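You operate a simulated robot arm through the tools that you are given. There is no shell and no other tool. Be economical: measure what you need, move in short steps, check, and stop when the job is done.

You run a simulated robot arm. Do the job below in one go: nothing can be reset, and whatever is moved stays where it is left.

Task
Brush plate 57 in the teal holder, lay film on it and roll it down.
Fine: black brush, put back; film with the green tab; park the roller carriage again. Set down upright: black brush.

The check looks at the end state, three seconds after you hand in, the way a careful person would. Anything else that was tipped, shoved, dropped, spilled or broken makes it a failure.

Robot
A 7-joint arm with a two-finger gripper on a trunk, on a base that drives. Base frame: it is fixed to the floor where the robot stands at the start and does not move with it; the origin is under the middle of the robot, x ahead of it, y to its left, z up; the surface under the hand at the start is at about z = 850. Lengths are in mm, angles in degrees, forces in N, time in s.
With the tool pointing down near the work surface it reaches from about 300 to 740 mm from the robot's upright axis, wherever it stands. Its first joint turns from -166.0 to 166.0 degrees. Places, roughly: bed of the teal holder [600, 200, 900]; black brush [1250, 250, 1000]; black roller carriage [700, 200, 900]; film with green tab (8x6x3 cm) [1200, 300, 1000]; film with pink tab (8x6x3 cm) [1300, 300, 1000]; white roller [700, 200, 900]. Payload 2.94 kg.
Tool frame: the origin (TCP) lies between the finger pads and is the grasp point; the fingertips stand 30 mm ahead of it; z points along the fingers, y is the line along which they close. Largest opening 138 mm; the body of the gripper starts 109 mm behind the TCP.
Orientation is that of the tool frame in the base frame, as a unit quaternion [x, y, z, w]. With the fingers straight down and closing along the base's y, the tool's x points along the base's -x, its y along +y and its z along -z.

Tools
- The arm moves only by the tool play_rows. Its argument "rows" is text: rows parted by semicolons, each of 7 numbers parted by spaces: the opening, from 0 (shut) to 1 (fully open), then the shift along the tool's x, y, z in mm, then the turn, a rotation vector about the tool's x, y, z in degrees. In form: jaw x y z rx ry rz; .... A call has 1 to 10 rows; each row shifts and turns the commanded pose from where the row before left it, along the tool's axes as they then stand. A row lasts 0.2 s, in which the tool goes at most 50 mm and 8.6 degrees; a call with a longer step from one row to the next is refused whole, and so is a gripper value outside its range. A pose out of reach is approached as far as the arm can. The call stops where the force on the tool passes 40 N (or 10 N more than at its start, if that is more) or the arm is blocked; 0.2 s more then pass. The fingers move at their own pace and stop on an object; they squeeze with about 41 N. The grip force told is the motor's: it shows also when the fingers shut on nothing. Time passes only in rows, and 0.2 s behind the last, so rows that do not move let the fingers close. It gives the time, the measured TCP pose, the force on the tool (base axes), the opening and the grip force at its end, in the units of the frame above (readings bear some noise), with the torque about the TCP (base axes, N m) and any sound that the robot's microphone picked up, and new pictures: "show" is both (left out), scene, wrist or none.
- Cameras (640 x 400 px; columns grow to the right, rows downward): "scene" is now at [-0.2, 118.2, 1569.5]; the picture's right is [-0.19, -0.98, 0.00], its down [-0.69, 0.14, -0.71] and it looks along [0.70, -0.14, -0.71] (base axes); focal length 279 px, centre (320, 200). "wrist" rides on the gripper at [71, 19, -146] in the tool frame; the picture's right is [-0.26, 0.97, 0.00], its down [-0.85, -0.23, -0.48] and it looks along [-0.46, -0.12, 0.88] (tool axes); focal length 280 px, centre (320, 200). There is no depth. A picture from a camera that has moved, and an enlarged one, comes with that camera's place and axes in the base frame and with its lens.
- raise_lower(by): slides the trunk up (or, below 0, down) by that many mm; the arm and the scene camera ride with it, the base frame stays. It gives what a move gives, with no picture.
- base_move(legs): drives the robot by 1 to 6 legs, each [ahead, left, turn to the left] in mm, mm and degrees, along the robot's own axes; the way and the turn of a leg run together, so that a leg with both is an arc; at most 1500 mm and 180 degrees a leg. The arm and the cameras ride along, it lands a little off, and it stops where it bumps. It gives what a move gives, and a new picture of the scene camera.
- turn_head(pan, tilt): turns the head with the scene camera to pan (to the left, within 86 degrees either way) and tilt (down, from -29 to 69), counted from straight ahead of the robot. It gives what a move gives, and a new picture of the scene camera.
- close_up(camera, box): a new picture of the part [left, top, right, bottom] of that camera's present view, enlarged. It takes no simulated time.
- sign_off(): hands the job in; it is judged then, once.

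Go step by step. Nothing tells you exact positions but the pictures and the camera data: compare them with the known pose of the tool, close in by small moves and look again before you grip or let go. The budget is 120 turns and 260 pictures, counting those below and the enlarged ones. Unless the task says otherwise, let go and move clear before handing in, and close with one line.

The tools are called as name(argument=value, ...) on one line, values as JSON. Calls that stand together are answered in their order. play_rows: Moves the arm, as the interface text tells. Its arguments: {"type":"object","properties":{"rows":{"type":"string"},"show":{"type":"string","enum":["both","scene","wrist","none"]}},"required":["rows"]} The other tools are called the same way: raise_lower (by) slides the trunk up or down; base_move (legs) drives the base; turn_head (pan, tilt) turns the head that bears the scene camera; close_up (camera, box) takes an enlarged picture of a part of a camera's view; sign_off () hands the job in.

At the start:

```text
clock: 0.0
eef_pos: [409.0, -32.9, 1214.6]
tool_rot: [-0.001, 1.0, 0.0, 0.0]
ft_force: [-0.5, -0.5, -0.5]
torque: [-0.01, -0.03, 0.02]
gripper_width: 138.1
grip_force: 0.1
trunk travel left (down, up): [-425.0, 29.0]
robot x, y, heading: [2.5, -0.9, 0.1]
head pan, tilt: [-11.2, 44.9]
```

scene: 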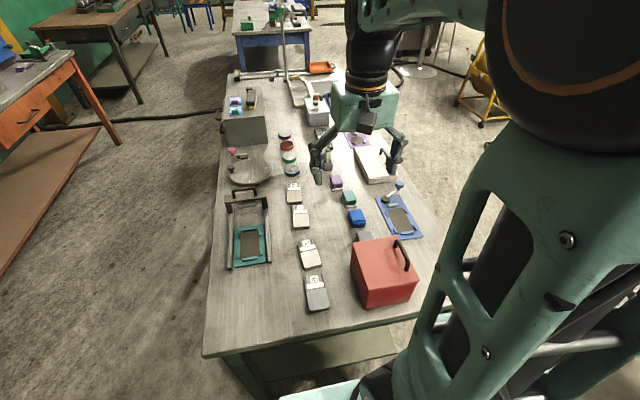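
wrist: 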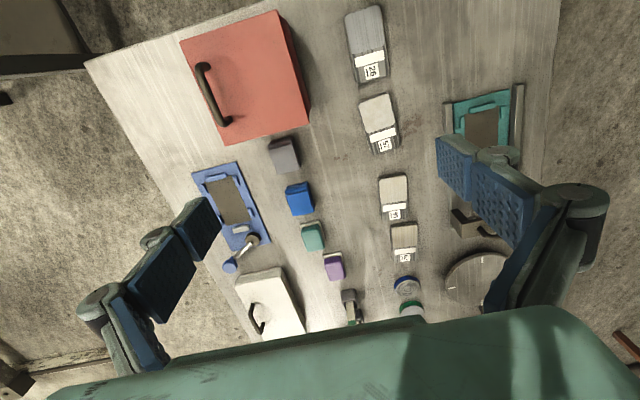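

I see a bench with a teal holder on rails, four labelled plates, and more items toward the back. I'll enlarge the views to read the labels and identify the objects.

close_up(camera="scene", box=[200, 60, 360, 160])

close_up(camera="scene", box=[210, 140, 370, 320])

close_up(camera="wrist", box=[330, 0, 550, 140])

close_up(camera="wrist", box=[330, 130, 550, 340])

```text
4.00 times, centred on (280, 110) of scene
camera zoom: at [-0.2, 118.2, 1569.5], right [-0.19, -0.98, 0.0], down [-0.69, 0.14, -0.71], along [0.7, -0.14, -0.71], focal length 1118 px, centre (480, 560)
```

zoom: 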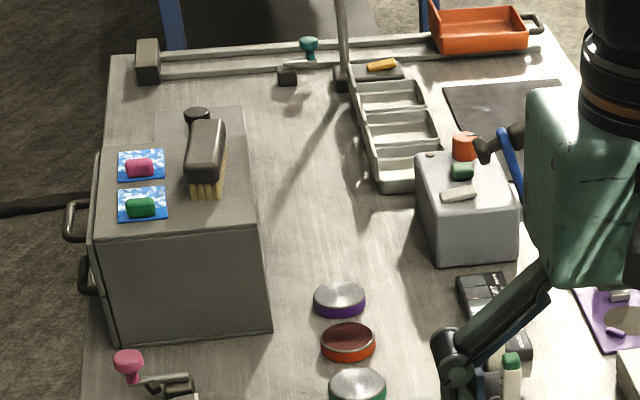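

```text
2.22 times, centred on (290, 230) of scene
camera zoom: at [-0.2, 118.2, 1569.5], right [-0.19, -0.98, 0.0], down [-0.69, 0.14, -0.71], along [0.7, -0.14, -0.71], focal length 621 px, centre (387, 133)
```

zoom: 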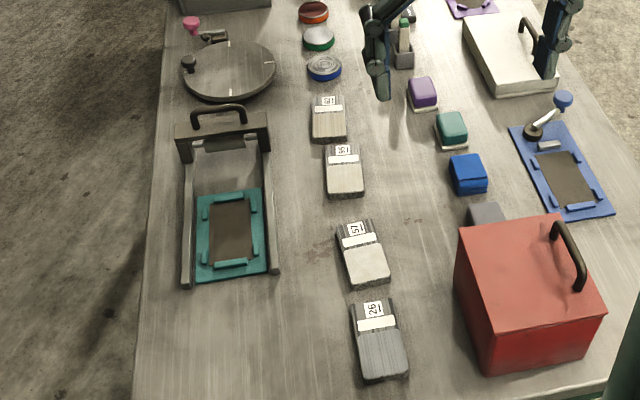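

```text
2.86 times, centred on (440, 70) of wrist
camera zoom: at [336.9, -13.0, 1360.0], right [0.26, 0.97, 0.0], down [0.85, -0.23, 0.48], along [0.46, -0.12, -0.88], focal length 801 px, centre (-23, 571)
```

zoom: 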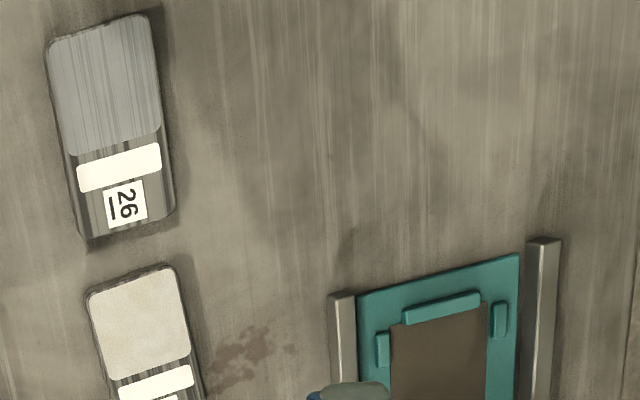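

```text
1.90 times, centred on (440, 235) of wrist
camera zoom: at [336.9, -13.0, 1360.0], right [0.26, 0.97, 0.0], down [0.85, -0.23, 0.48], along [0.46, -0.12, -0.88], focal length 534 px, centre (91, 133)
```

zoom: 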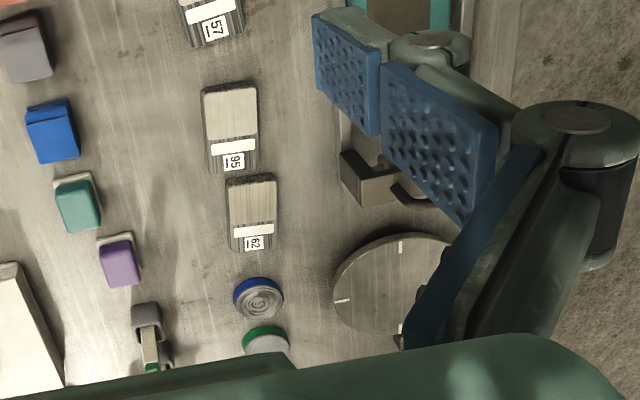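

play_rows(rows="1 -14 17 40 0 0 0;1 -14 17 40 0 0 0;1 -14 17 40 0 0 0;1 -14 17 30 0 0 0;1 -14 17 10 0 0 0")

close_up(camera="wrist", box=[200, 50, 480, 320])

close_up(camera="scene", box=[210, 180, 290, 275])

```text
clock: 1.2
eef_pos: [479.5, 51.7, 1053.4]
tool_rot: [0.0, 1.0, 0.001, 0.0]
ft_force: [0.4, 0.2, -0.1]
torque: [-0.03, 0.0, 0.0]
gripper_width: 137.9
grip_force: 0.3
trunk travel left (down, up): [-425.0, 29.0]
robot x, y, heading: [0.2, -0.3, 0.1]
head pan, tilt: [-11.2, 44.9]
camera scene: at [0.2, 118.5, 1569.5], right [-0.19, -0.98, 0.0], down [-0.69, 0.14, -0.71], along [0.69, -0.14, -0.71], focal length 279 px, centre (320, 200)
camera wrist: at [408.1, 72.2, 1199.6], right [0.26, 0.97, 0.0], down [0.85, -0.23, 0.48], along [0.46, -0.12, -0.88], focal length 280 px, centre (320, 200)
```

scene: 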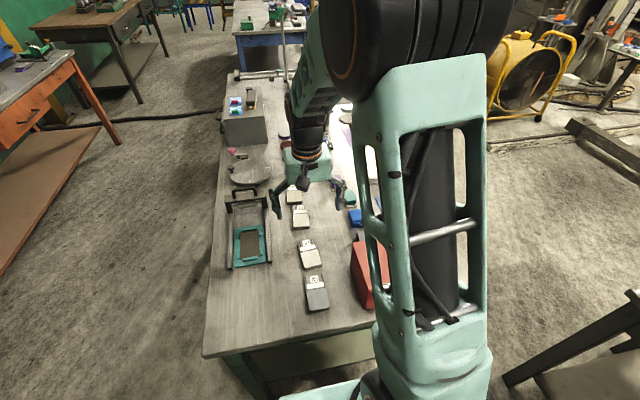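
wrist: 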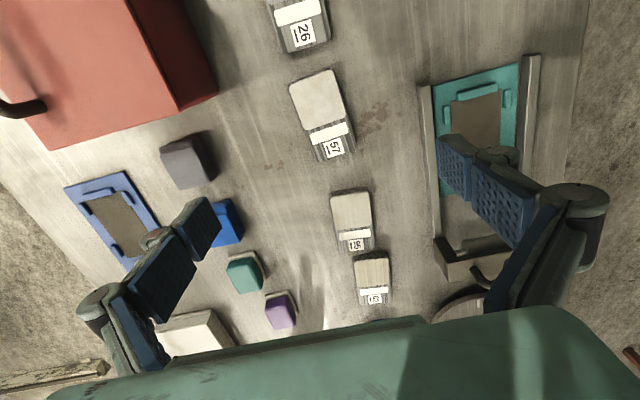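

```text
1.48 times, centred on (340, 185) of wrist
camera zoom: at [408.1, 72.2, 1199.6], right [0.26, 0.97, 0.0], down [0.85, -0.23, 0.48], along [0.46, -0.12, -0.88], focal length 415 px, centre (290, 222)
```

zoom: 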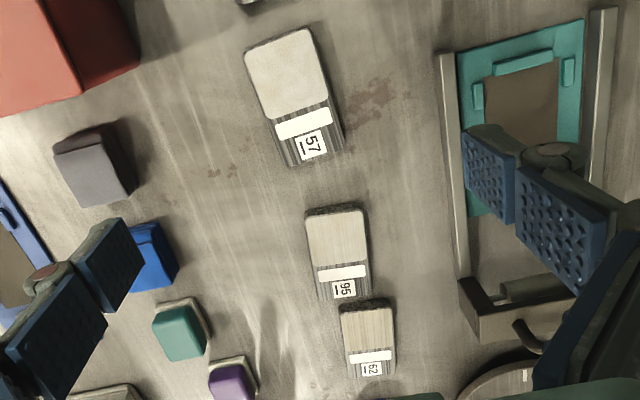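

```text
4.21 times, centred on (250, 228) of scene
camera zoom: at [0.2, 118.5, 1569.5], right [-0.19, -0.98, 0.0], down [-0.69, 0.14, -0.71], along [0.69, -0.14, -0.71], focal length 1177 px, centre (615, 84)
```

zoom: 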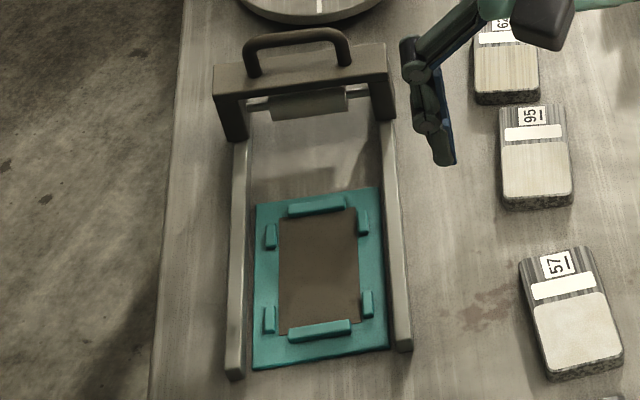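

Plate 57 is second nearest, about (480, 61), roughly 100x47 mm. The teal bed is at about (554, 230). I'll go lower over the plate and look again.

play_rows(rows="1 -1 9 45 0 0 0;1 0 0 45 0 0 0;1 0 0 0 0 0 0", show="wrist")

close_up(camera="wrist", box=[220, 80, 420, 260])

```text
clock: 2.0
eef_pos: [480.1, 63.6, 961.9]
tool_rot: [0.0, 1.0, 0.0, 0.001]
ft_force: [0.4, -0.2, -0.2]
torque: [-0.02, 0.0, 0.02]
gripper_width: 137.9
grip_force: 0.0
trunk travel left (down, up): [-425.0, 29.0]
robot x, y, heading: [-1.7, 3.2, -0.2]
head pan, tilt: [-11.2, 44.9]
camera wrist: at [409.4, 82.4, 1107.6], right [0.26, 0.96, 0.0], down [0.85, -0.23, 0.48], along [0.46, -0.12, -0.88], focal length 280 px, centre (320, 200)
```

wrist: 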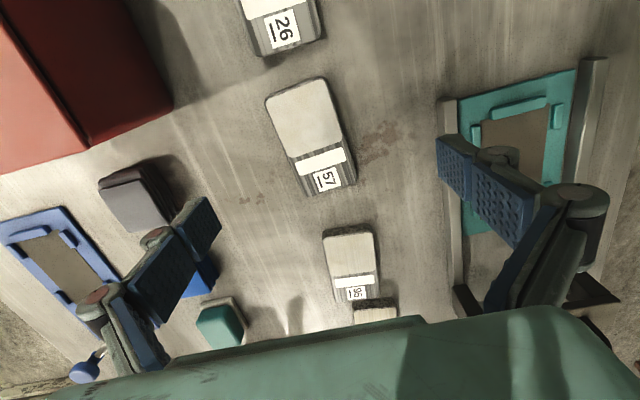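

```text
2.22 times, centred on (320, 170) of wrist
camera zoom: at [409.4, 82.4, 1107.6], right [0.26, 0.96, 0.0], down [0.85, -0.23, 0.48], along [0.46, -0.12, -0.88], focal length 623 px, centre (320, 267)
```

zoom: 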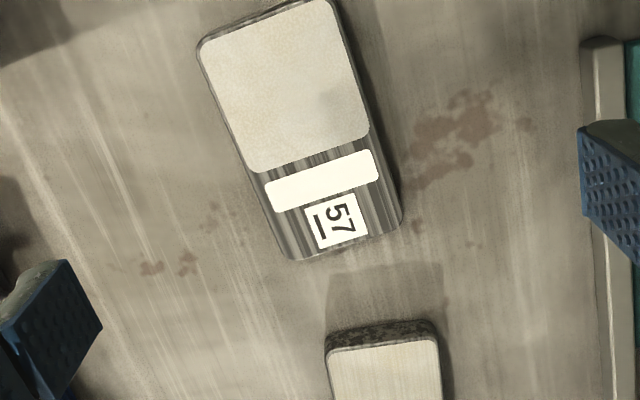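

play_rows(rows="1 0 -4.5 20 0 0 -4;1 0 0 25 0 0 0;0.7 0 0 15 0 0 0;0.7 0 0 11 0 0 0;0.7 0 0 0 0 0 0")

close_up(camera="wrist", box=[220, 60, 480, 260])

```text
clock: 3.2
eef_pos: [479.1, 58.1, 892.6]
tool_rot: [-0.034, 0.999, 0.0, 0.0]
ft_force: [0.1, 0.4, 0.1]
torque: [-0.01, 0.01, 0.03]
gripper_width: 96.5
grip_force: 0.1
trunk travel left (down, up): [-425.0, 29.0]
robot x, y, heading: [-0.3, 0.1, 0.0]
head pan, tilt: [-11.2, 44.9]
camera scene: at [-0.2, 118.2, 1569.5], right [-0.19, -0.98, 0.0], down [-0.69, 0.14, -0.71], along [0.7, -0.14, -0.71], focal length 279 px, centre (320, 200)
camera wrist: at [407.3, 72.5, 1038.5], right [0.19, 0.98, 0.0], down [0.86, -0.17, 0.48], along [0.47, -0.09, -0.88], focal length 280 px, centre (320, 200)
```

scene: 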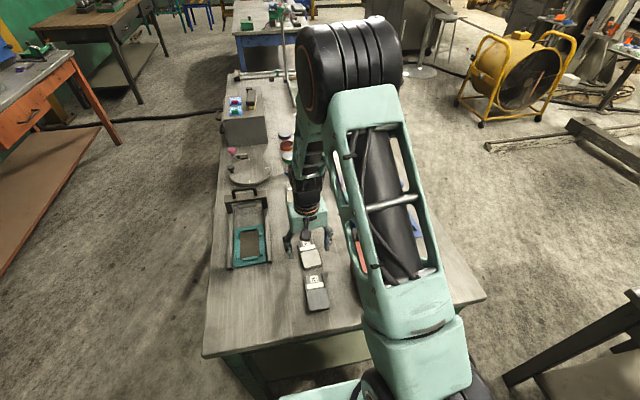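
wrist: 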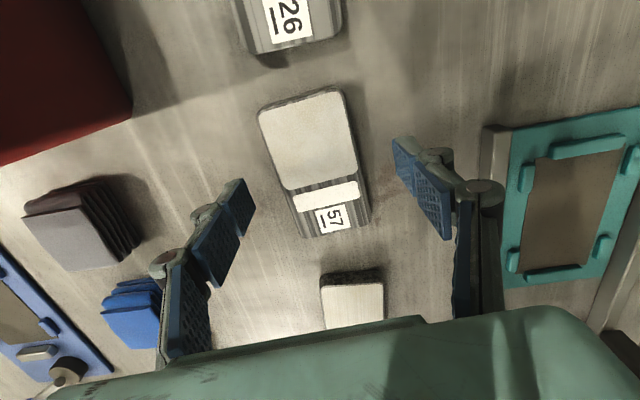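

```text
2.00 times, centred on (350, 160) of wrist
camera zoom: at [407.3, 72.5, 1038.5], right [0.19, 0.98, 0.0], down [0.86, -0.17, 0.48], along [0.47, -0.09, -0.88], focal length 561 px, centre (260, 280)
```

zoom: 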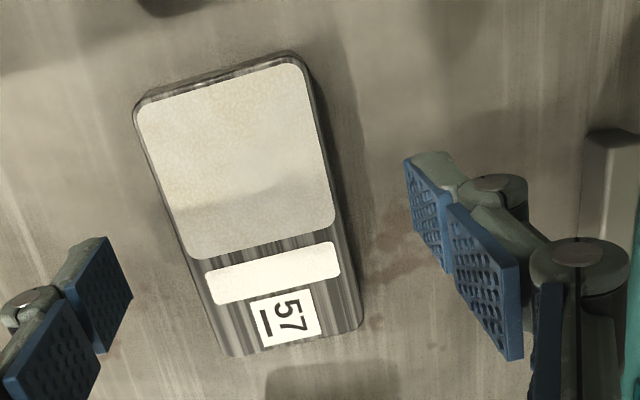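

play_rows(rows="0.7 0 0 8 0 0 0;0.5 0 0 0 0 0 0;0.3 0 0 0 0 0 0;0.3 0 0 0 0 0 0;0.3 0 0 0 0 0 0", show="wrist")

close_up(camera="wrist", box=[220, 60, 480, 260])

```text
clock: 4.4
eef_pos: [479.6, 57.2, 884.3]
tool_rot: [-0.034, 0.999, 0.001, 0.0]
ft_force: [-0.1, -2.0, -0.2]
torque: [-0.12, -0.08, 0.01]
gripper_width: 55.3
grip_force: 40.7
trunk travel left (down, up): [-425.0, 29.0]
robot x, y, heading: [0.8, -1.7, 0.0]
head pan, tilt: [-11.2, 44.9]
camera wrist: at [406.8, 72.2, 1030.6], right [0.19, 0.98, 0.0], down [0.86, -0.17, 0.48], along [0.47, -0.09, -0.88], focal length 280 px, centre (320, 200)
```

wrist: 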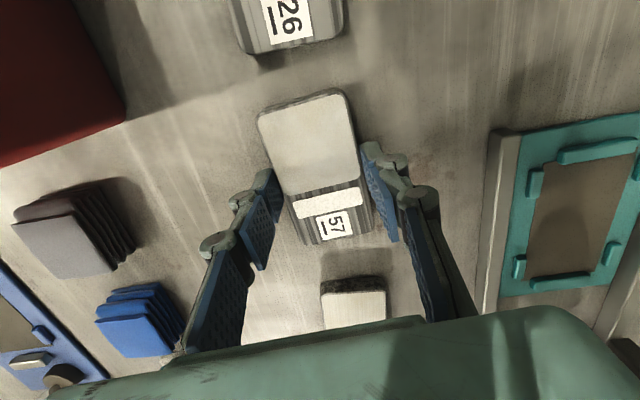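

```text
2.00 times, centred on (350, 160) of wrist
camera zoom: at [406.8, 72.2, 1030.6], right [0.19, 0.98, 0.0], down [0.86, -0.17, 0.48], along [0.47, -0.09, -0.88], focal length 561 px, centre (260, 280)
```

zoom: 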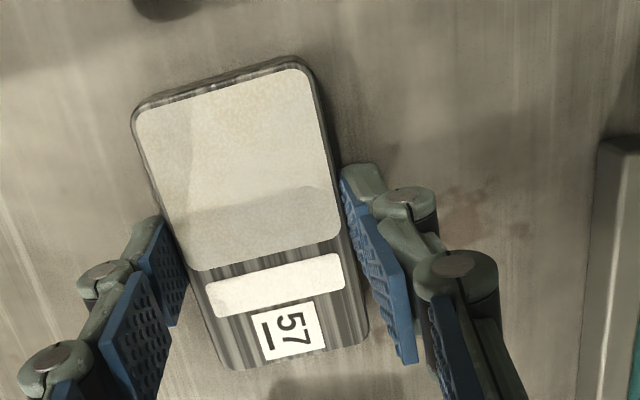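

Gripped at 55 mm. Now I'll lift, square up, and carry it to above the teal bed.

play_rows(rows="0.3 0 0 -20 0 0 0;0.3 0 0 -40 0 0 0;0.3 0 0 -40 0 0 4;0.3 -15 35 0 0 0 0;0.3 -15 35 0 0 0 0;0.3 -15 35 0 0 0 0;0.3 -15 35 0 0 0 0;0.3 -14 32 0 0 0 0;0.3 0 0 0 0 0 0")

close_up(camera="wrist", box=[200, 40, 480, 260])

close_up(camera="scene", box=[200, 160, 320, 280])

```text
clock: 6.4
eef_pos: [554.1, 229.6, 984.7]
tool_rot: [0.0, 1.0, 0.0, -0.001]
ft_force: [0.9, 0.1, -5.5]
torque: [0.0, 0.01, 0.03]
gripper_width: 55.3
grip_force: 40.4
trunk travel left (down, up): [-425.0, 29.0]
robot x, y, heading: [-0.6, -2.4, 0.0]
head pan, tilt: [-11.2, 44.9]
camera scene: at [0.4, 118.3, 1569.5], right [-0.19, -0.98, 0.0], down [-0.69, 0.14, -0.71], along [0.69, -0.14, -0.71], focal length 279 px, centre (320, 200)
camera wrist: at [482.4, 249.8, 1131.0], right [0.26, 0.96, 0.0], down [0.85, -0.23, 0.48], along [0.46, -0.13, -0.88], focal length 280 px, centre (320, 200)
```

scene: 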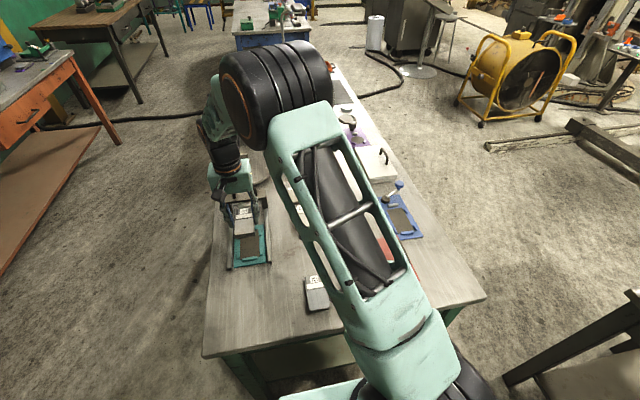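
wrist: 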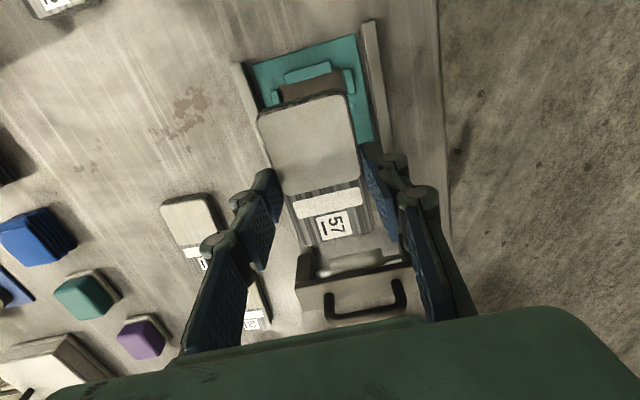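

```text
1.82 times, centred on (340, 150) of wrist
camera zoom: at [482.4, 249.8, 1131.0], right [0.26, 0.96, 0.0], down [0.85, -0.23, 0.48], along [0.46, -0.13, -0.88], focal length 510 px, centre (284, 291)
```

zoom: 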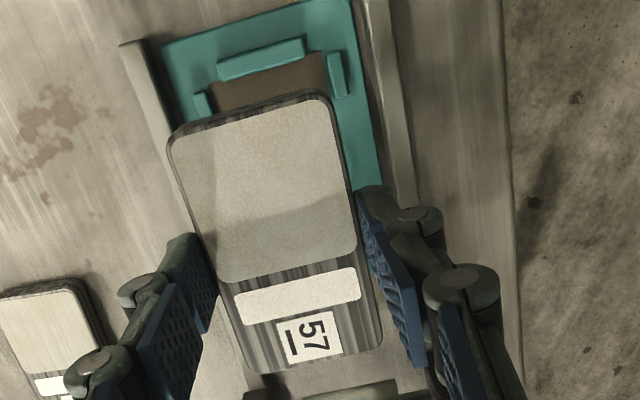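

```text
3.33 times, centred on (260, 220) of scene
camera zoom: at [0.4, 118.3, 1569.5], right [-0.19, -0.98, 0.0], down [-0.69, 0.14, -0.71], along [0.69, -0.14, -0.71], focal length 932 px, centre (520, 133)
```

zoom: 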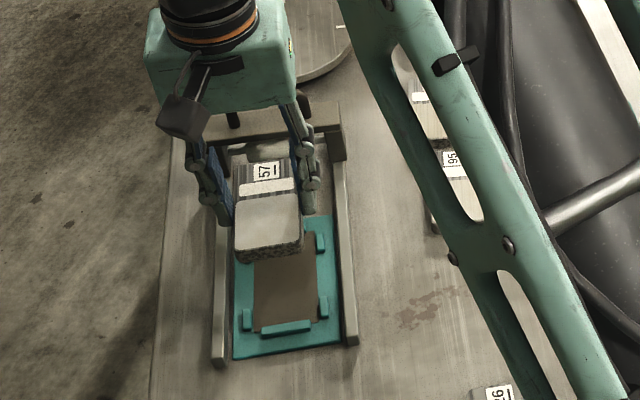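

The plate is held square. I'll step sideways for a clear view of the empty bed to fix its exact centre and yaw.

play_rows(rows="0.3 0 -40 0 0 0 0;0.3 0 -40 0 0 0 0;0.3 0 -25 0 0 0 0;0.3 0 0 0 0 0 0")

close_up(camera="wrist", box=[380, 0, 600, 240])

close_up(camera="scene", box=[220, 180, 290, 275])

```text
clock: 7.4
eef_pos: [551.2, 124.2, 985.3]
tool_rot: [0.0, 1.0, 0.0, 0.001]
ft_force: [1.0, -1.1, -5.8]
torque: [0.02, -0.01, 0.03]
gripper_width: 55.2
grip_force: 41.0
trunk travel left (down, up): [-425.0, 29.0]
robot x, y, heading: [-2.2, 2.4, 0.4]
head pan, tilt: [-11.2, 44.9]
camera scene: at [0.5, 118.4, 1569.5], right [-0.19, -0.98, 0.0], down [-0.69, 0.14, -0.71], along [0.69, -0.14, -0.71], focal length 279 px, centre (320, 200)
camera wrist: at [480.7, 144.3, 1131.2], right [0.26, 0.97, 0.0], down [0.85, -0.23, 0.48], along [0.46, -0.12, -0.88], focal length 280 px, centre (320, 200)
```

scene: 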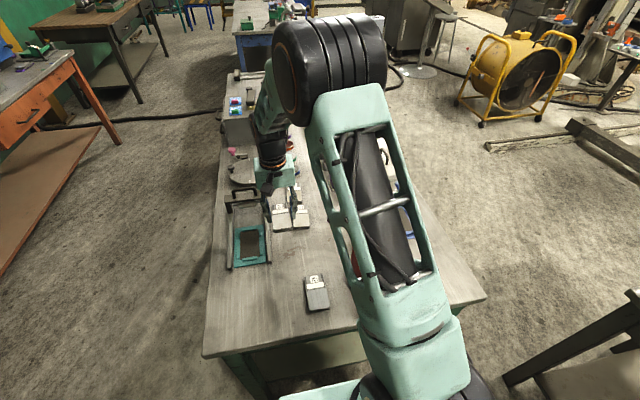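
wrist: 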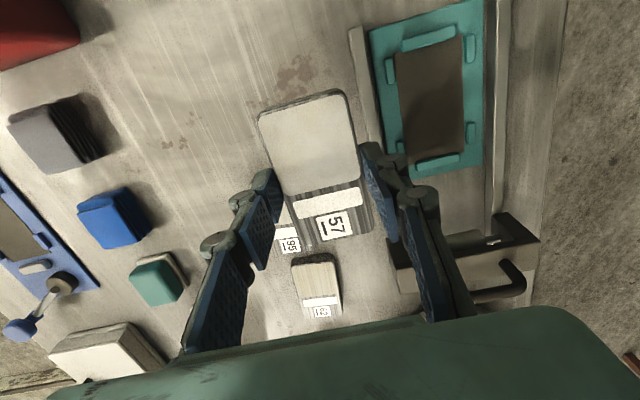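

```text
1.67 times, centred on (490, 120) of wrist
camera zoom: at [480.7, 144.3, 1131.2], right [0.26, 0.97, 0.0], down [0.85, -0.23, 0.48], along [0.46, -0.12, -0.88], focal length 467 px, centre (37, 333)
```

zoom: 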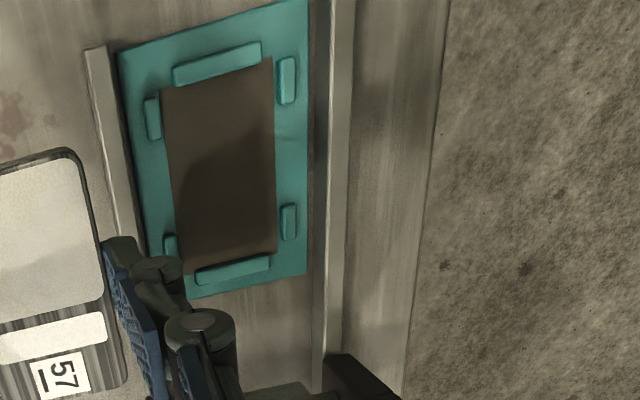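

```text
4.21 times, centred on (255, 228) of scene
camera zoom: at [0.5, 118.4, 1569.5], right [-0.19, -0.98, 0.0], down [-0.69, 0.14, -0.71], along [0.69, -0.14, -0.71], focal length 1177 px, centre (594, 84)
```

zoom: 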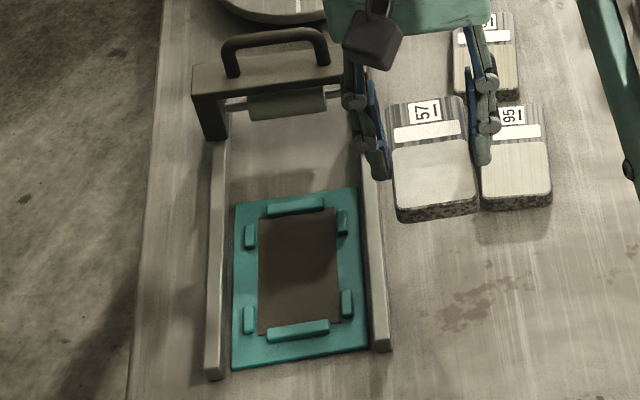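

Bed centre comes out about (555, 232), yaw ≈ 0. I'll go back above it and descend until the plate is just over the clips, then check.

play_rows(rows="0.3 0 40 0 0 0 0;0.3 -1 40 0 0 0 0;0.3 0 27.5 0 0 0 0;0.3 0 0 40 0 0 0;0.3 0 0 32 0 0 0;0.3 0 0 0 0 0 0")

close_up(camera="wrist", box=[220, 60, 440, 260])

close_up(camera="scene", box=[210, 190, 290, 275])

```text
clock: 8.8
eef_pos: [554.0, 230.3, 913.7]
tool_rot: [0.0, 1.0, 0.0, 0.001]
ft_force: [-0.1, 0.4, -6.9]
torque: [0.02, 0.0, -0.02]
gripper_width: 55.2
grip_force: 40.3
trunk travel left (down, up): [-425.0, 29.0]
robot x, y, heading: [-3.0, -2.5, -0.2]
head pan, tilt: [-11.2, 44.9]
camera scene: at [0.4, 118.4, 1569.5], right [-0.19, -0.98, 0.0], down [-0.69, 0.14, -0.71], along [0.69, -0.14, -0.71], focal length 279 px, centre (320, 200)
camera wrist: at [482.6, 249.7, 1058.9], right [0.26, 0.96, 0.0], down [0.85, -0.23, 0.48], along [0.46, -0.12, -0.88], focal length 280 px, centre (320, 200)
```

scene: 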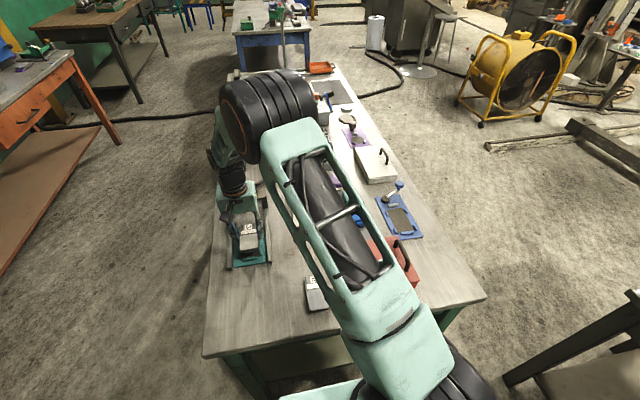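
wrist: 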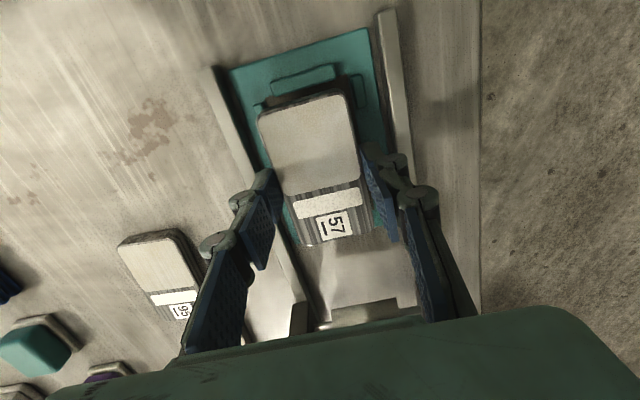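

```text
2.00 times, centred on (330, 160) of wrist
camera zoom: at [482.6, 249.7, 1058.9], right [0.26, 0.96, 0.0], down [0.85, -0.23, 0.48], along [0.46, -0.12, -0.88], focal length 561 px, centre (300, 280)
```

zoom: 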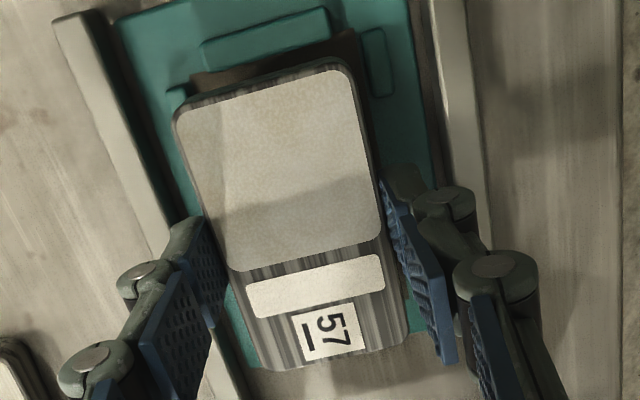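

```text
4.71 times, centred on (250, 232) of scene
camera zoom: at [0.4, 118.4, 1569.5], right [-0.19, -0.98, 0.0], down [-0.69, 0.14, -0.71], along [0.69, -0.14, -0.71], focal length 1315 px, centre (649, 47)
```

zoom: 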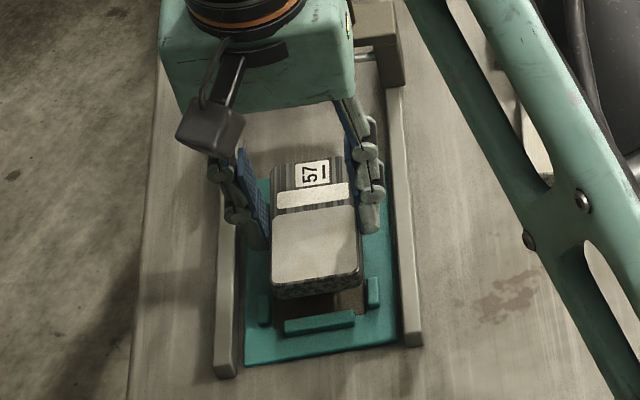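

play_rows(rows="0.3 1 2.5 0 0 0 0;0.3 0 0 12 0 0 0;0.3 0 0 0 0 0 0", show="none")

close_up(camera="wrist", box=[240, 60, 400, 180])

close_up(camera="scene", box=[225, 210, 285, 275])

```text
clock: 9.6
eef_pos: [551.4, 233.3, 901.4]
tool_rot: [0.0, 1.0, 0.0, 0.0]
ft_force: [-0.6, -0.2, -6.1]
torque: [0.04, 0.0, 0.03]
gripper_width: 55.5
grip_force: 40.8
trunk travel left (down, up): [-425.0, 29.0]
robot x, y, heading: [0.0, -0.3, -0.1]
head pan, tilt: [-11.2, 44.9]
```

```text
3.33 times, centred on (320, 120) of wrist
camera zoom: at [481.4, 253.6, 1047.0], right [0.26, 0.97, 0.0], down [0.85, -0.23, 0.48], along [0.46, -0.12, -0.88], focal length 935 px, centre (320, 467)
```

zoom: 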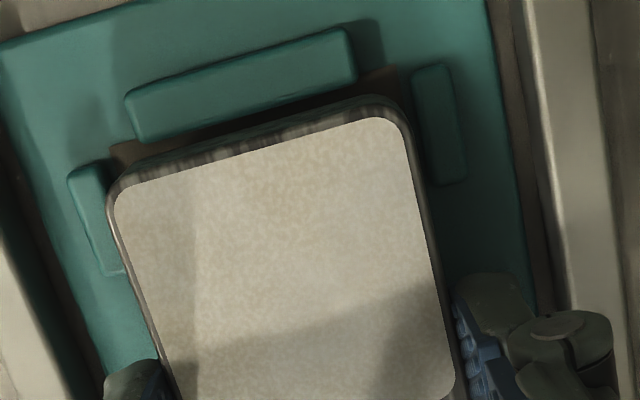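

```text
6.15 times, centred on (255, 242) of scene
camera zoom: at [0.5, 118.5, 1569.5], right [-0.19, -0.98, 0.0], down [-0.69, 0.14, -0.71], along [0.69, -0.14, -0.71], focal length 1720 px, centre (720, -62)
```

zoom: 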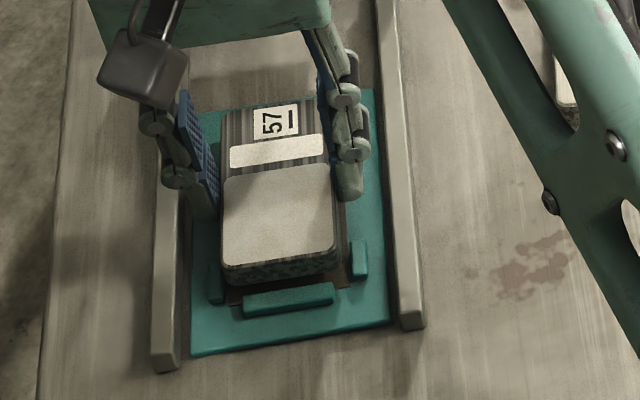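

play_rows(rows="0.3 -1.5 0 4 0 0 0;0.3 0 0 3 0 0 0;0.3 0 0 2 0 0 0;0.3 0 0 2 0 0 0;0.3 0 0 0 0 0 0", show="none")

close_up(camera="wrist", box=[240, 60, 400, 180])

close_up(camera="scene", box=[225, 210, 285, 275])

```text
clock: 10.8
eef_pos: [554.3, 234.4, 890.1]
tool_rot: [0.0, 1.0, 0.0, 0.0]
ft_force: [-0.6, 0.5, -5.0]
torque: [-0.05, -0.07, -0.01]
gripper_width: 55.2
grip_force: 40.9
trunk travel left (down, up): [-425.0, 29.0]
robot x, y, heading: [-0.5, -2.6, -0.3]
head pan, tilt: [-11.2, 44.9]
```

```text
3.33 times, centred on (320, 120) of wrist
camera zoom: at [483.6, 253.5, 1035.7], right [0.26, 0.97, 0.0], down [0.85, -0.23, 0.48], along [0.46, -0.12, -0.88], focal length 935 px, centre (320, 467)
```

zoom: 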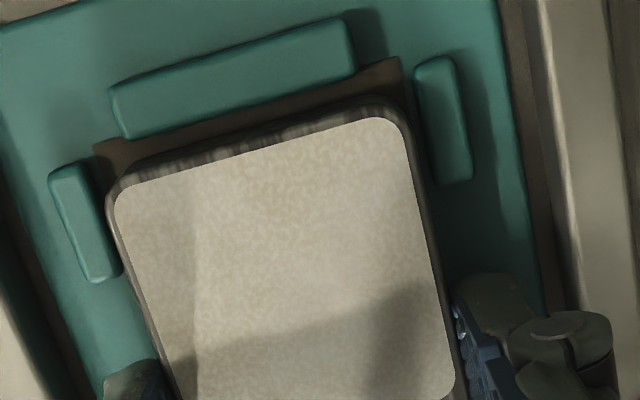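

```text
6.15 times, centred on (255, 242) of scene
camera zoom: at [0.3, 118.4, 1569.5], right [-0.19, -0.98, 0.0], down [-0.69, 0.14, -0.71], along [0.69, -0.14, -0.71], focal length 1720 px, centre (720, -62)
```

zoom: 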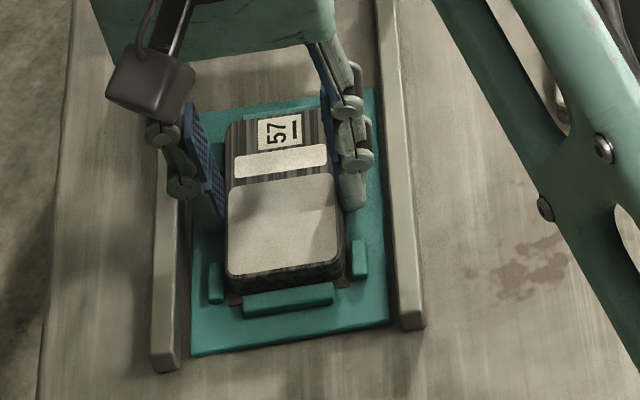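

play_rows(rows="0.3 0 0 1.5 0 0 0;0.3 0 0 1 0 0 0;0.3 0 0 1 0 0 0;0.3 0 0 0 0 0 0", show="none")

```text
clock: 11.8
eef_pos: [555.4, 233.9, 890.7]
tool_rot: [0.0, 1.0, 0.001, 0.003]
ft_force: [-0.9, -0.4, 23.2]
torque: [-0.16, 0.89, 0.13]
gripper_width: 55.3
grip_force: 41.3
trunk travel left (down, up): [-425.0, 29.0]
robot x, y, heading: [-0.1, 1.5, -0.1]
head pan, tilt: [-11.2, 44.9]
```

close_up(camera="wrist", box=[240, 60, 400, 180])

close_up(camera="scene", box=[225, 210, 285, 275])

```text
3.33 times, centred on (320, 120) of wrist
camera zoom: at [482.7, 253.1, 1035.2], right [0.26, 0.97, 0.0], down [0.85, -0.23, 0.48], along [0.46, -0.12, -0.88], focal length 935 px, centre (320, 467)
```

zoom: 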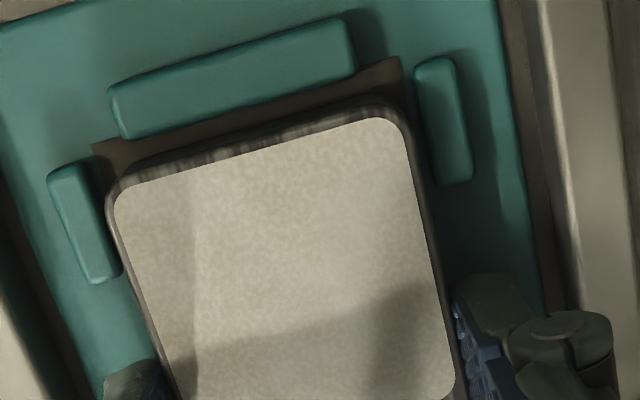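

```text
6.15 times, centred on (255, 242) of scene
camera zoom: at [-2.8, 117.0, 1569.9], right [-0.19, -0.98, 0.0], down [-0.69, 0.14, -0.71], along [0.7, -0.14, -0.7], focal length 1720 px, centre (720, -62)
```

zoom: 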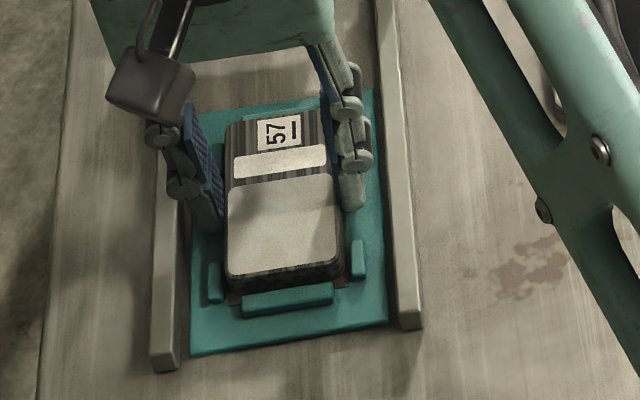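

Contact came with the plate looking inside the clips. I'll ease off slightly, open a little and check how it seats.

play_rows(rows="0.3 0 0 -3 0 0 0;0.47 0 0 0 0 0 0;0.47 0 0 0 0 0 0;0.47 0 0 0 0 0 0", show="none")

close_up(camera="wrist", box=[240, 60, 420, 240])

close_up(camera="scene", box=[225, 210, 285, 275])

```text
clock: 12.8
eef_pos: [554.0, 232.8, 890.3]
tool_rot: [0.0, 1.0, -0.001, 0.0]
ft_force: [0.1, 0.0, -0.1]
torque: [-0.05, -0.03, -0.04]
gripper_width: 64.8
grip_force: 0.0
trunk travel left (down, up): [-425.0, 29.0]
robot x, y, heading: [-2.3, -0.8, -0.1]
head pan, tilt: [-11.2, 44.9]
```

```text
2.22 times, centred on (330, 150) of wrist
camera zoom: at [483.1, 253.4, 1035.6], right [0.26, 0.97, 0.0], down [0.85, -0.23, 0.48], along [0.46, -0.12, -0.88], focal length 623 px, centre (298, 311)
```

zoom: 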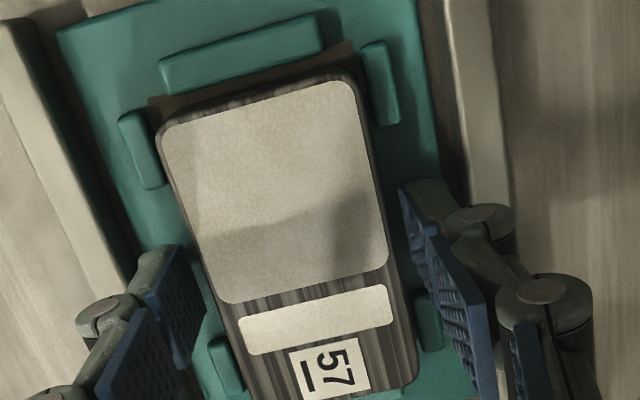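

```text
6.15 times, centred on (255, 242) of scene
camera zoom: at [-0.2, 118.2, 1569.5], right [-0.19, -0.98, 0.0], down [-0.69, 0.14, -0.71], along [0.7, -0.14, -0.71], focal length 1720 px, centre (720, -62)
```

zoom: 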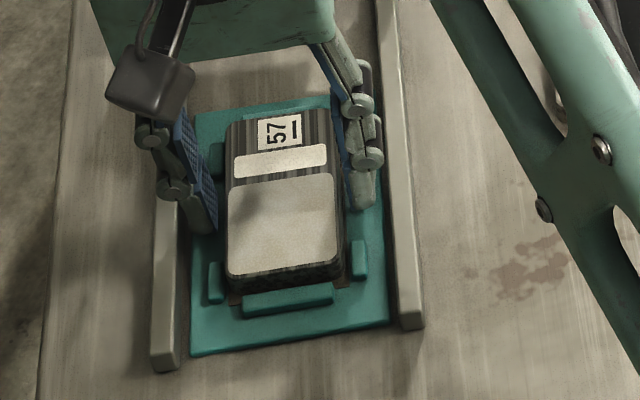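

play_rows(rows="0.47 0 0 -15 0 0 0;0.47 0 0 -45 0 0 0;0.47 0 0 -45 0 0 0;0.47 10 -40 -20 0 0 0;0.47 10 -40 0 0 0 0;0.47 10 -40 0 0 0 0;0.47 0 0 0 0 0 0")

close_up(camera="wrist", box=[400, 0, 600, 200])

close_up(camera="scene", box=[220, 180, 290, 275])

```text
clock: 14.4
eef_pos: [523.1, 112.9, 1015.5]
tool_rot: [0.0, 1.0, 0.0, 0.0]
ft_force: [0.5, 0.4, -0.3]
torque: [0.03, 0.03, -0.01]
gripper_width: 64.9
grip_force: 0.0
trunk travel left (down, up): [-425.0, 29.0]
robot x, y, heading: [0.9, 0.4, -0.4]
head pan, tilt: [-11.2, 44.9]
camera scene: at [-0.2, 118.2, 1569.5], right [-0.19, -0.98, 0.0], down [-0.69, 0.14, -0.71], along [0.7, -0.14, -0.71], focal length 279 px, centre (320, 200)
camera wrist: at [452.4, 132.3, 1160.9], right [0.26, 0.97, 0.0], down [0.85, -0.23, 0.48], along [0.46, -0.12, -0.88], focal length 280 px, centre (320, 200)
```

scene: 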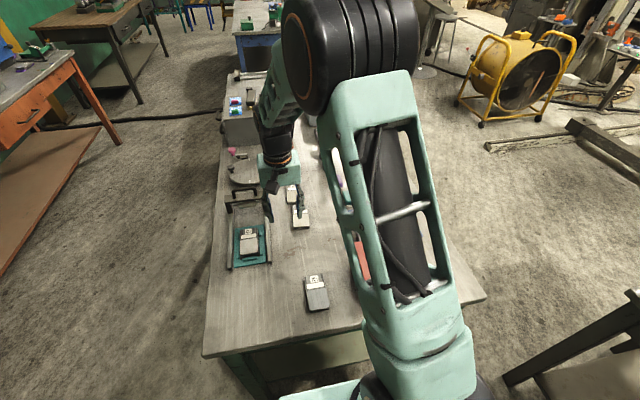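
wrist: 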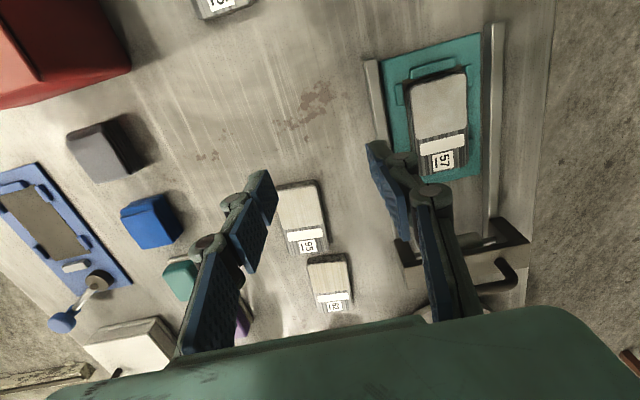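

```text
2.00 times, centred on (500, 100) of wrist
camera zoom: at [452.4, 132.3, 1160.9], right [0.26, 0.97, 0.0], down [0.85, -0.23, 0.48], along [0.46, -0.12, -0.88], focal length 561 px, centre (-40, 400)
```

zoom: 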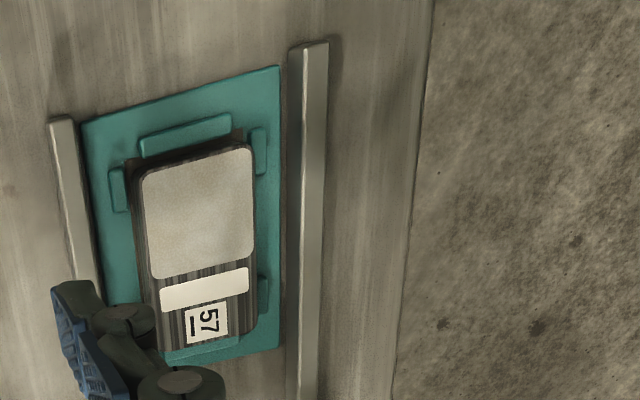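

```text
4.21 times, centred on (255, 228) of scene
camera zoom: at [-0.2, 118.2, 1569.5], right [-0.19, -0.98, 0.0], down [-0.69, 0.14, -0.71], along [0.7, -0.14, -0.71], focal length 1177 px, centre (594, 84)
```

zoom: 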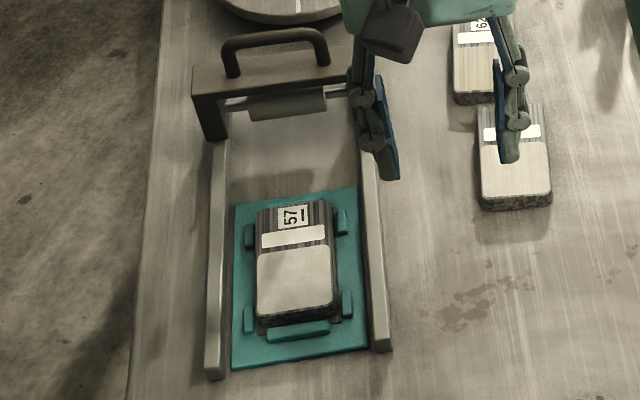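

Plate 57 is seated inside the clips. Now I'll raise the arm, then drive around to the left side of the bench so brush, film, bed and carriage are all reachable from one spot.

play_rows(rows="0.47 10 0 -45 0 0 0;0.47 20 0 -45 0 0 0;0.47 20 -20 -40 0 0 0;0.47 20 -20 -40 0 0 0;0.47 20 -20 -40 0 0 0;0.47 0 -20 0 0 0 0", show="none")

turn_head(pan=60, tilt=40)

```text
clock: 15.8
eef_pos: [434.2, 33.8, 1225.2]
tool_rot: [0.0, 1.0, 0.0, 0.0]
ft_force: [-0.4, 0.3, 0.2]
torque: [0.0, -0.02, -0.02]
gripper_width: 64.9
grip_force: 0.1
trunk travel left (down, up): [-425.0, 29.0]
robot x, y, heading: [-2.0, -2.5, -0.0]
head pan, tilt: [-11.2, 44.9]
```

```text
clock: 17.2
eef_pos: [433.8, 33.5, 1224.2]
tool_rot: [0.0, 1.0, 0.0, 0.0]
ft_force: [0.1, 0.6, 0.5]
torque: [-0.03, 0.02, 0.02]
gripper_width: 64.8
grip_force: 0.1
trunk travel left (down, up): [-425.0, 29.0]
robot x, y, heading: [0.3, 1.2, 0.1]
head pan, tilt: [60.0, 40.0]
camera scene: at [-37.5, 207.6, 1576.6], right [0.87, -0.5, 0.0], down [-0.32, -0.56, -0.77], along [0.38, 0.66, -0.64], focal length 279 px, centre (320, 200)
```

scene: 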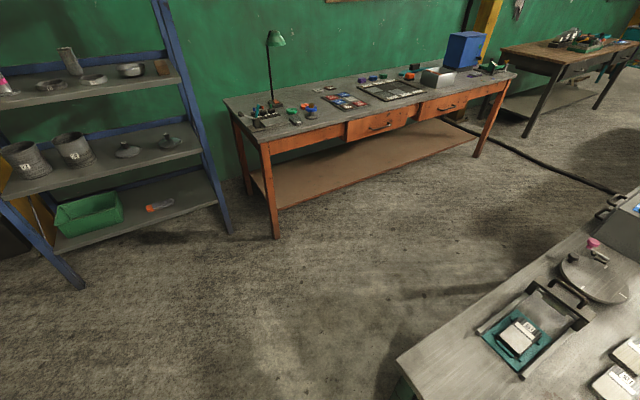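

base_move(legs=[[0, 760, 0], [880, 0, 0], [0, 0, -90]])

turn_head(pan=0, tilt=50)

```text
clock: 32.5
eef_pos: [917.7, 333.3, 1225.9]
tool_rot: [0.71, 0.704, 0.0, -0.001]
ft_force: [0.0, 0.7, 0.0]
torque: [0.0, -0.01, -0.02]
gripper_width: 65.0
grip_force: 0.1
trunk travel left (down, up): [-425.0, 29.0]
robot x, y, heading: [887.1, 765.7, -90.5]
head pan, tilt: [60.0, 40.0]
camera scene: at [1097.9, 801.6, 1576.6], right [-0.51, -0.86, 0.0], down [-0.55, 0.33, -0.77], along [0.66, -0.39, -0.64], focal length 279 px, centre (320, 200)
```

scene: 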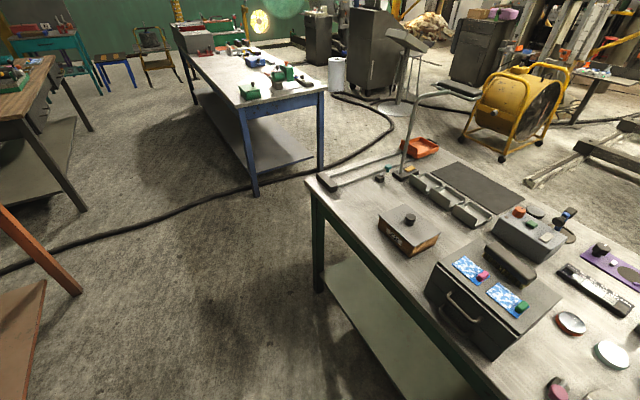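

```text
clock: 33.8
eef_pos: [918.3, 333.0, 1224.9]
tool_rot: [0.71, 0.704, 0.0, 0.0]
ft_force: [0.5, 0.7, -0.7]
torque: [0.02, -0.02, -0.02]
gripper_width: 65.0
grip_force: 0.1
trunk travel left (down, up): [-425.0, 29.0]
robot x, y, heading: [888.2, 762.1, -90.3]
head pan, tilt: [0.0, 50.0]
camera scene: at [1024.1, 767.7, 1562.4], right [-1.0, 0.01, 0.0], down [0.01, 0.77, -0.64], along [-0.01, -0.64, -0.77], focal length 279 px, centre (320, 200)
```

scene: 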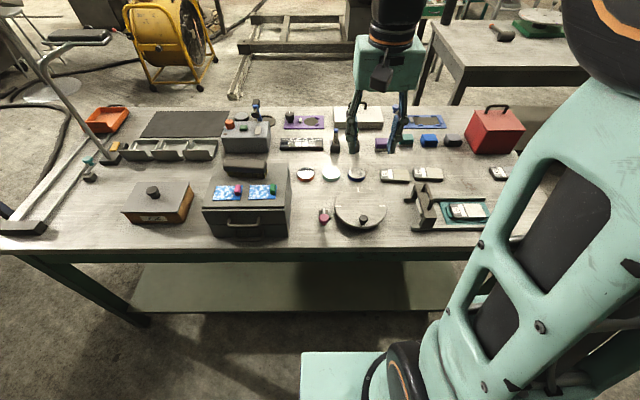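

close_up(camera="scene", box=[110, 90, 310, 250])

close_up(camera="scene", box=[200, 150, 300, 230])

close_up(camera="scene", box=[390, 165, 510, 245])

```text
2.50 times, centred on (210, 170) of scene
camera zoom: at [1024.1, 767.7, 1562.4], right [-1.0, 0.01, 0.0], down [0.01, 0.77, -0.64], along [-0.01, -0.64, -0.77], focal length 699 px, centre (595, 275)
```

zoom: 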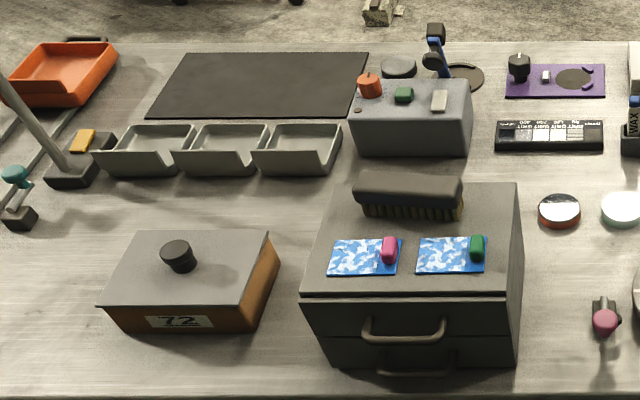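

```text
5.00 times, centred on (250, 190) of scene
camera zoom: at [1024.1, 767.7, 1562.4], right [-1.0, 0.01, 0.0], down [0.01, 0.77, -0.64], along [-0.01, -0.64, -0.77], focal length 1397 px, centre (670, 250)
```

zoom: 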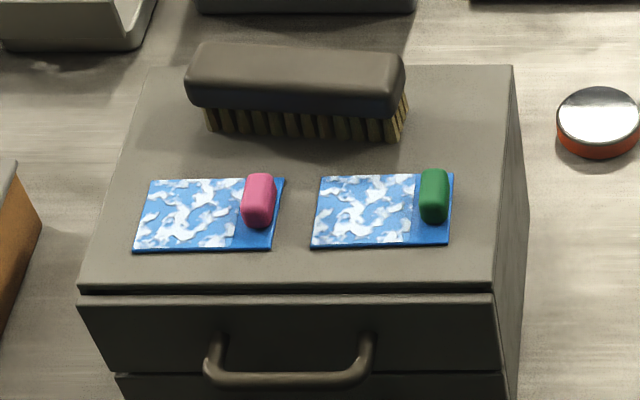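

```text
5.00 times, centred on (450, 205) of scene
camera zoom: at [1024.1, 767.7, 1562.4], right [-1.0, 0.01, 0.0], down [0.01, 0.77, -0.64], along [-0.01, -0.64, -0.77], focal length 1397 px, centre (-330, 175)
```

zoom: 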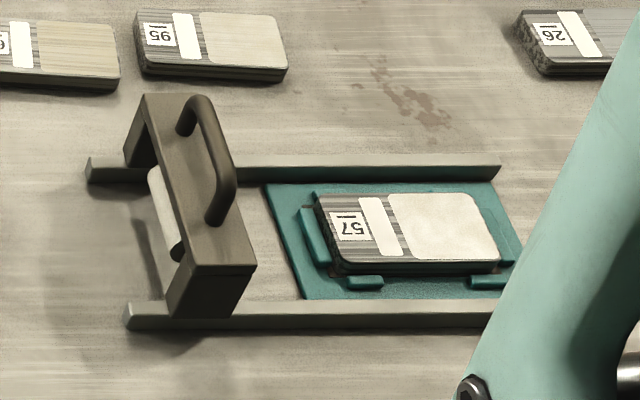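

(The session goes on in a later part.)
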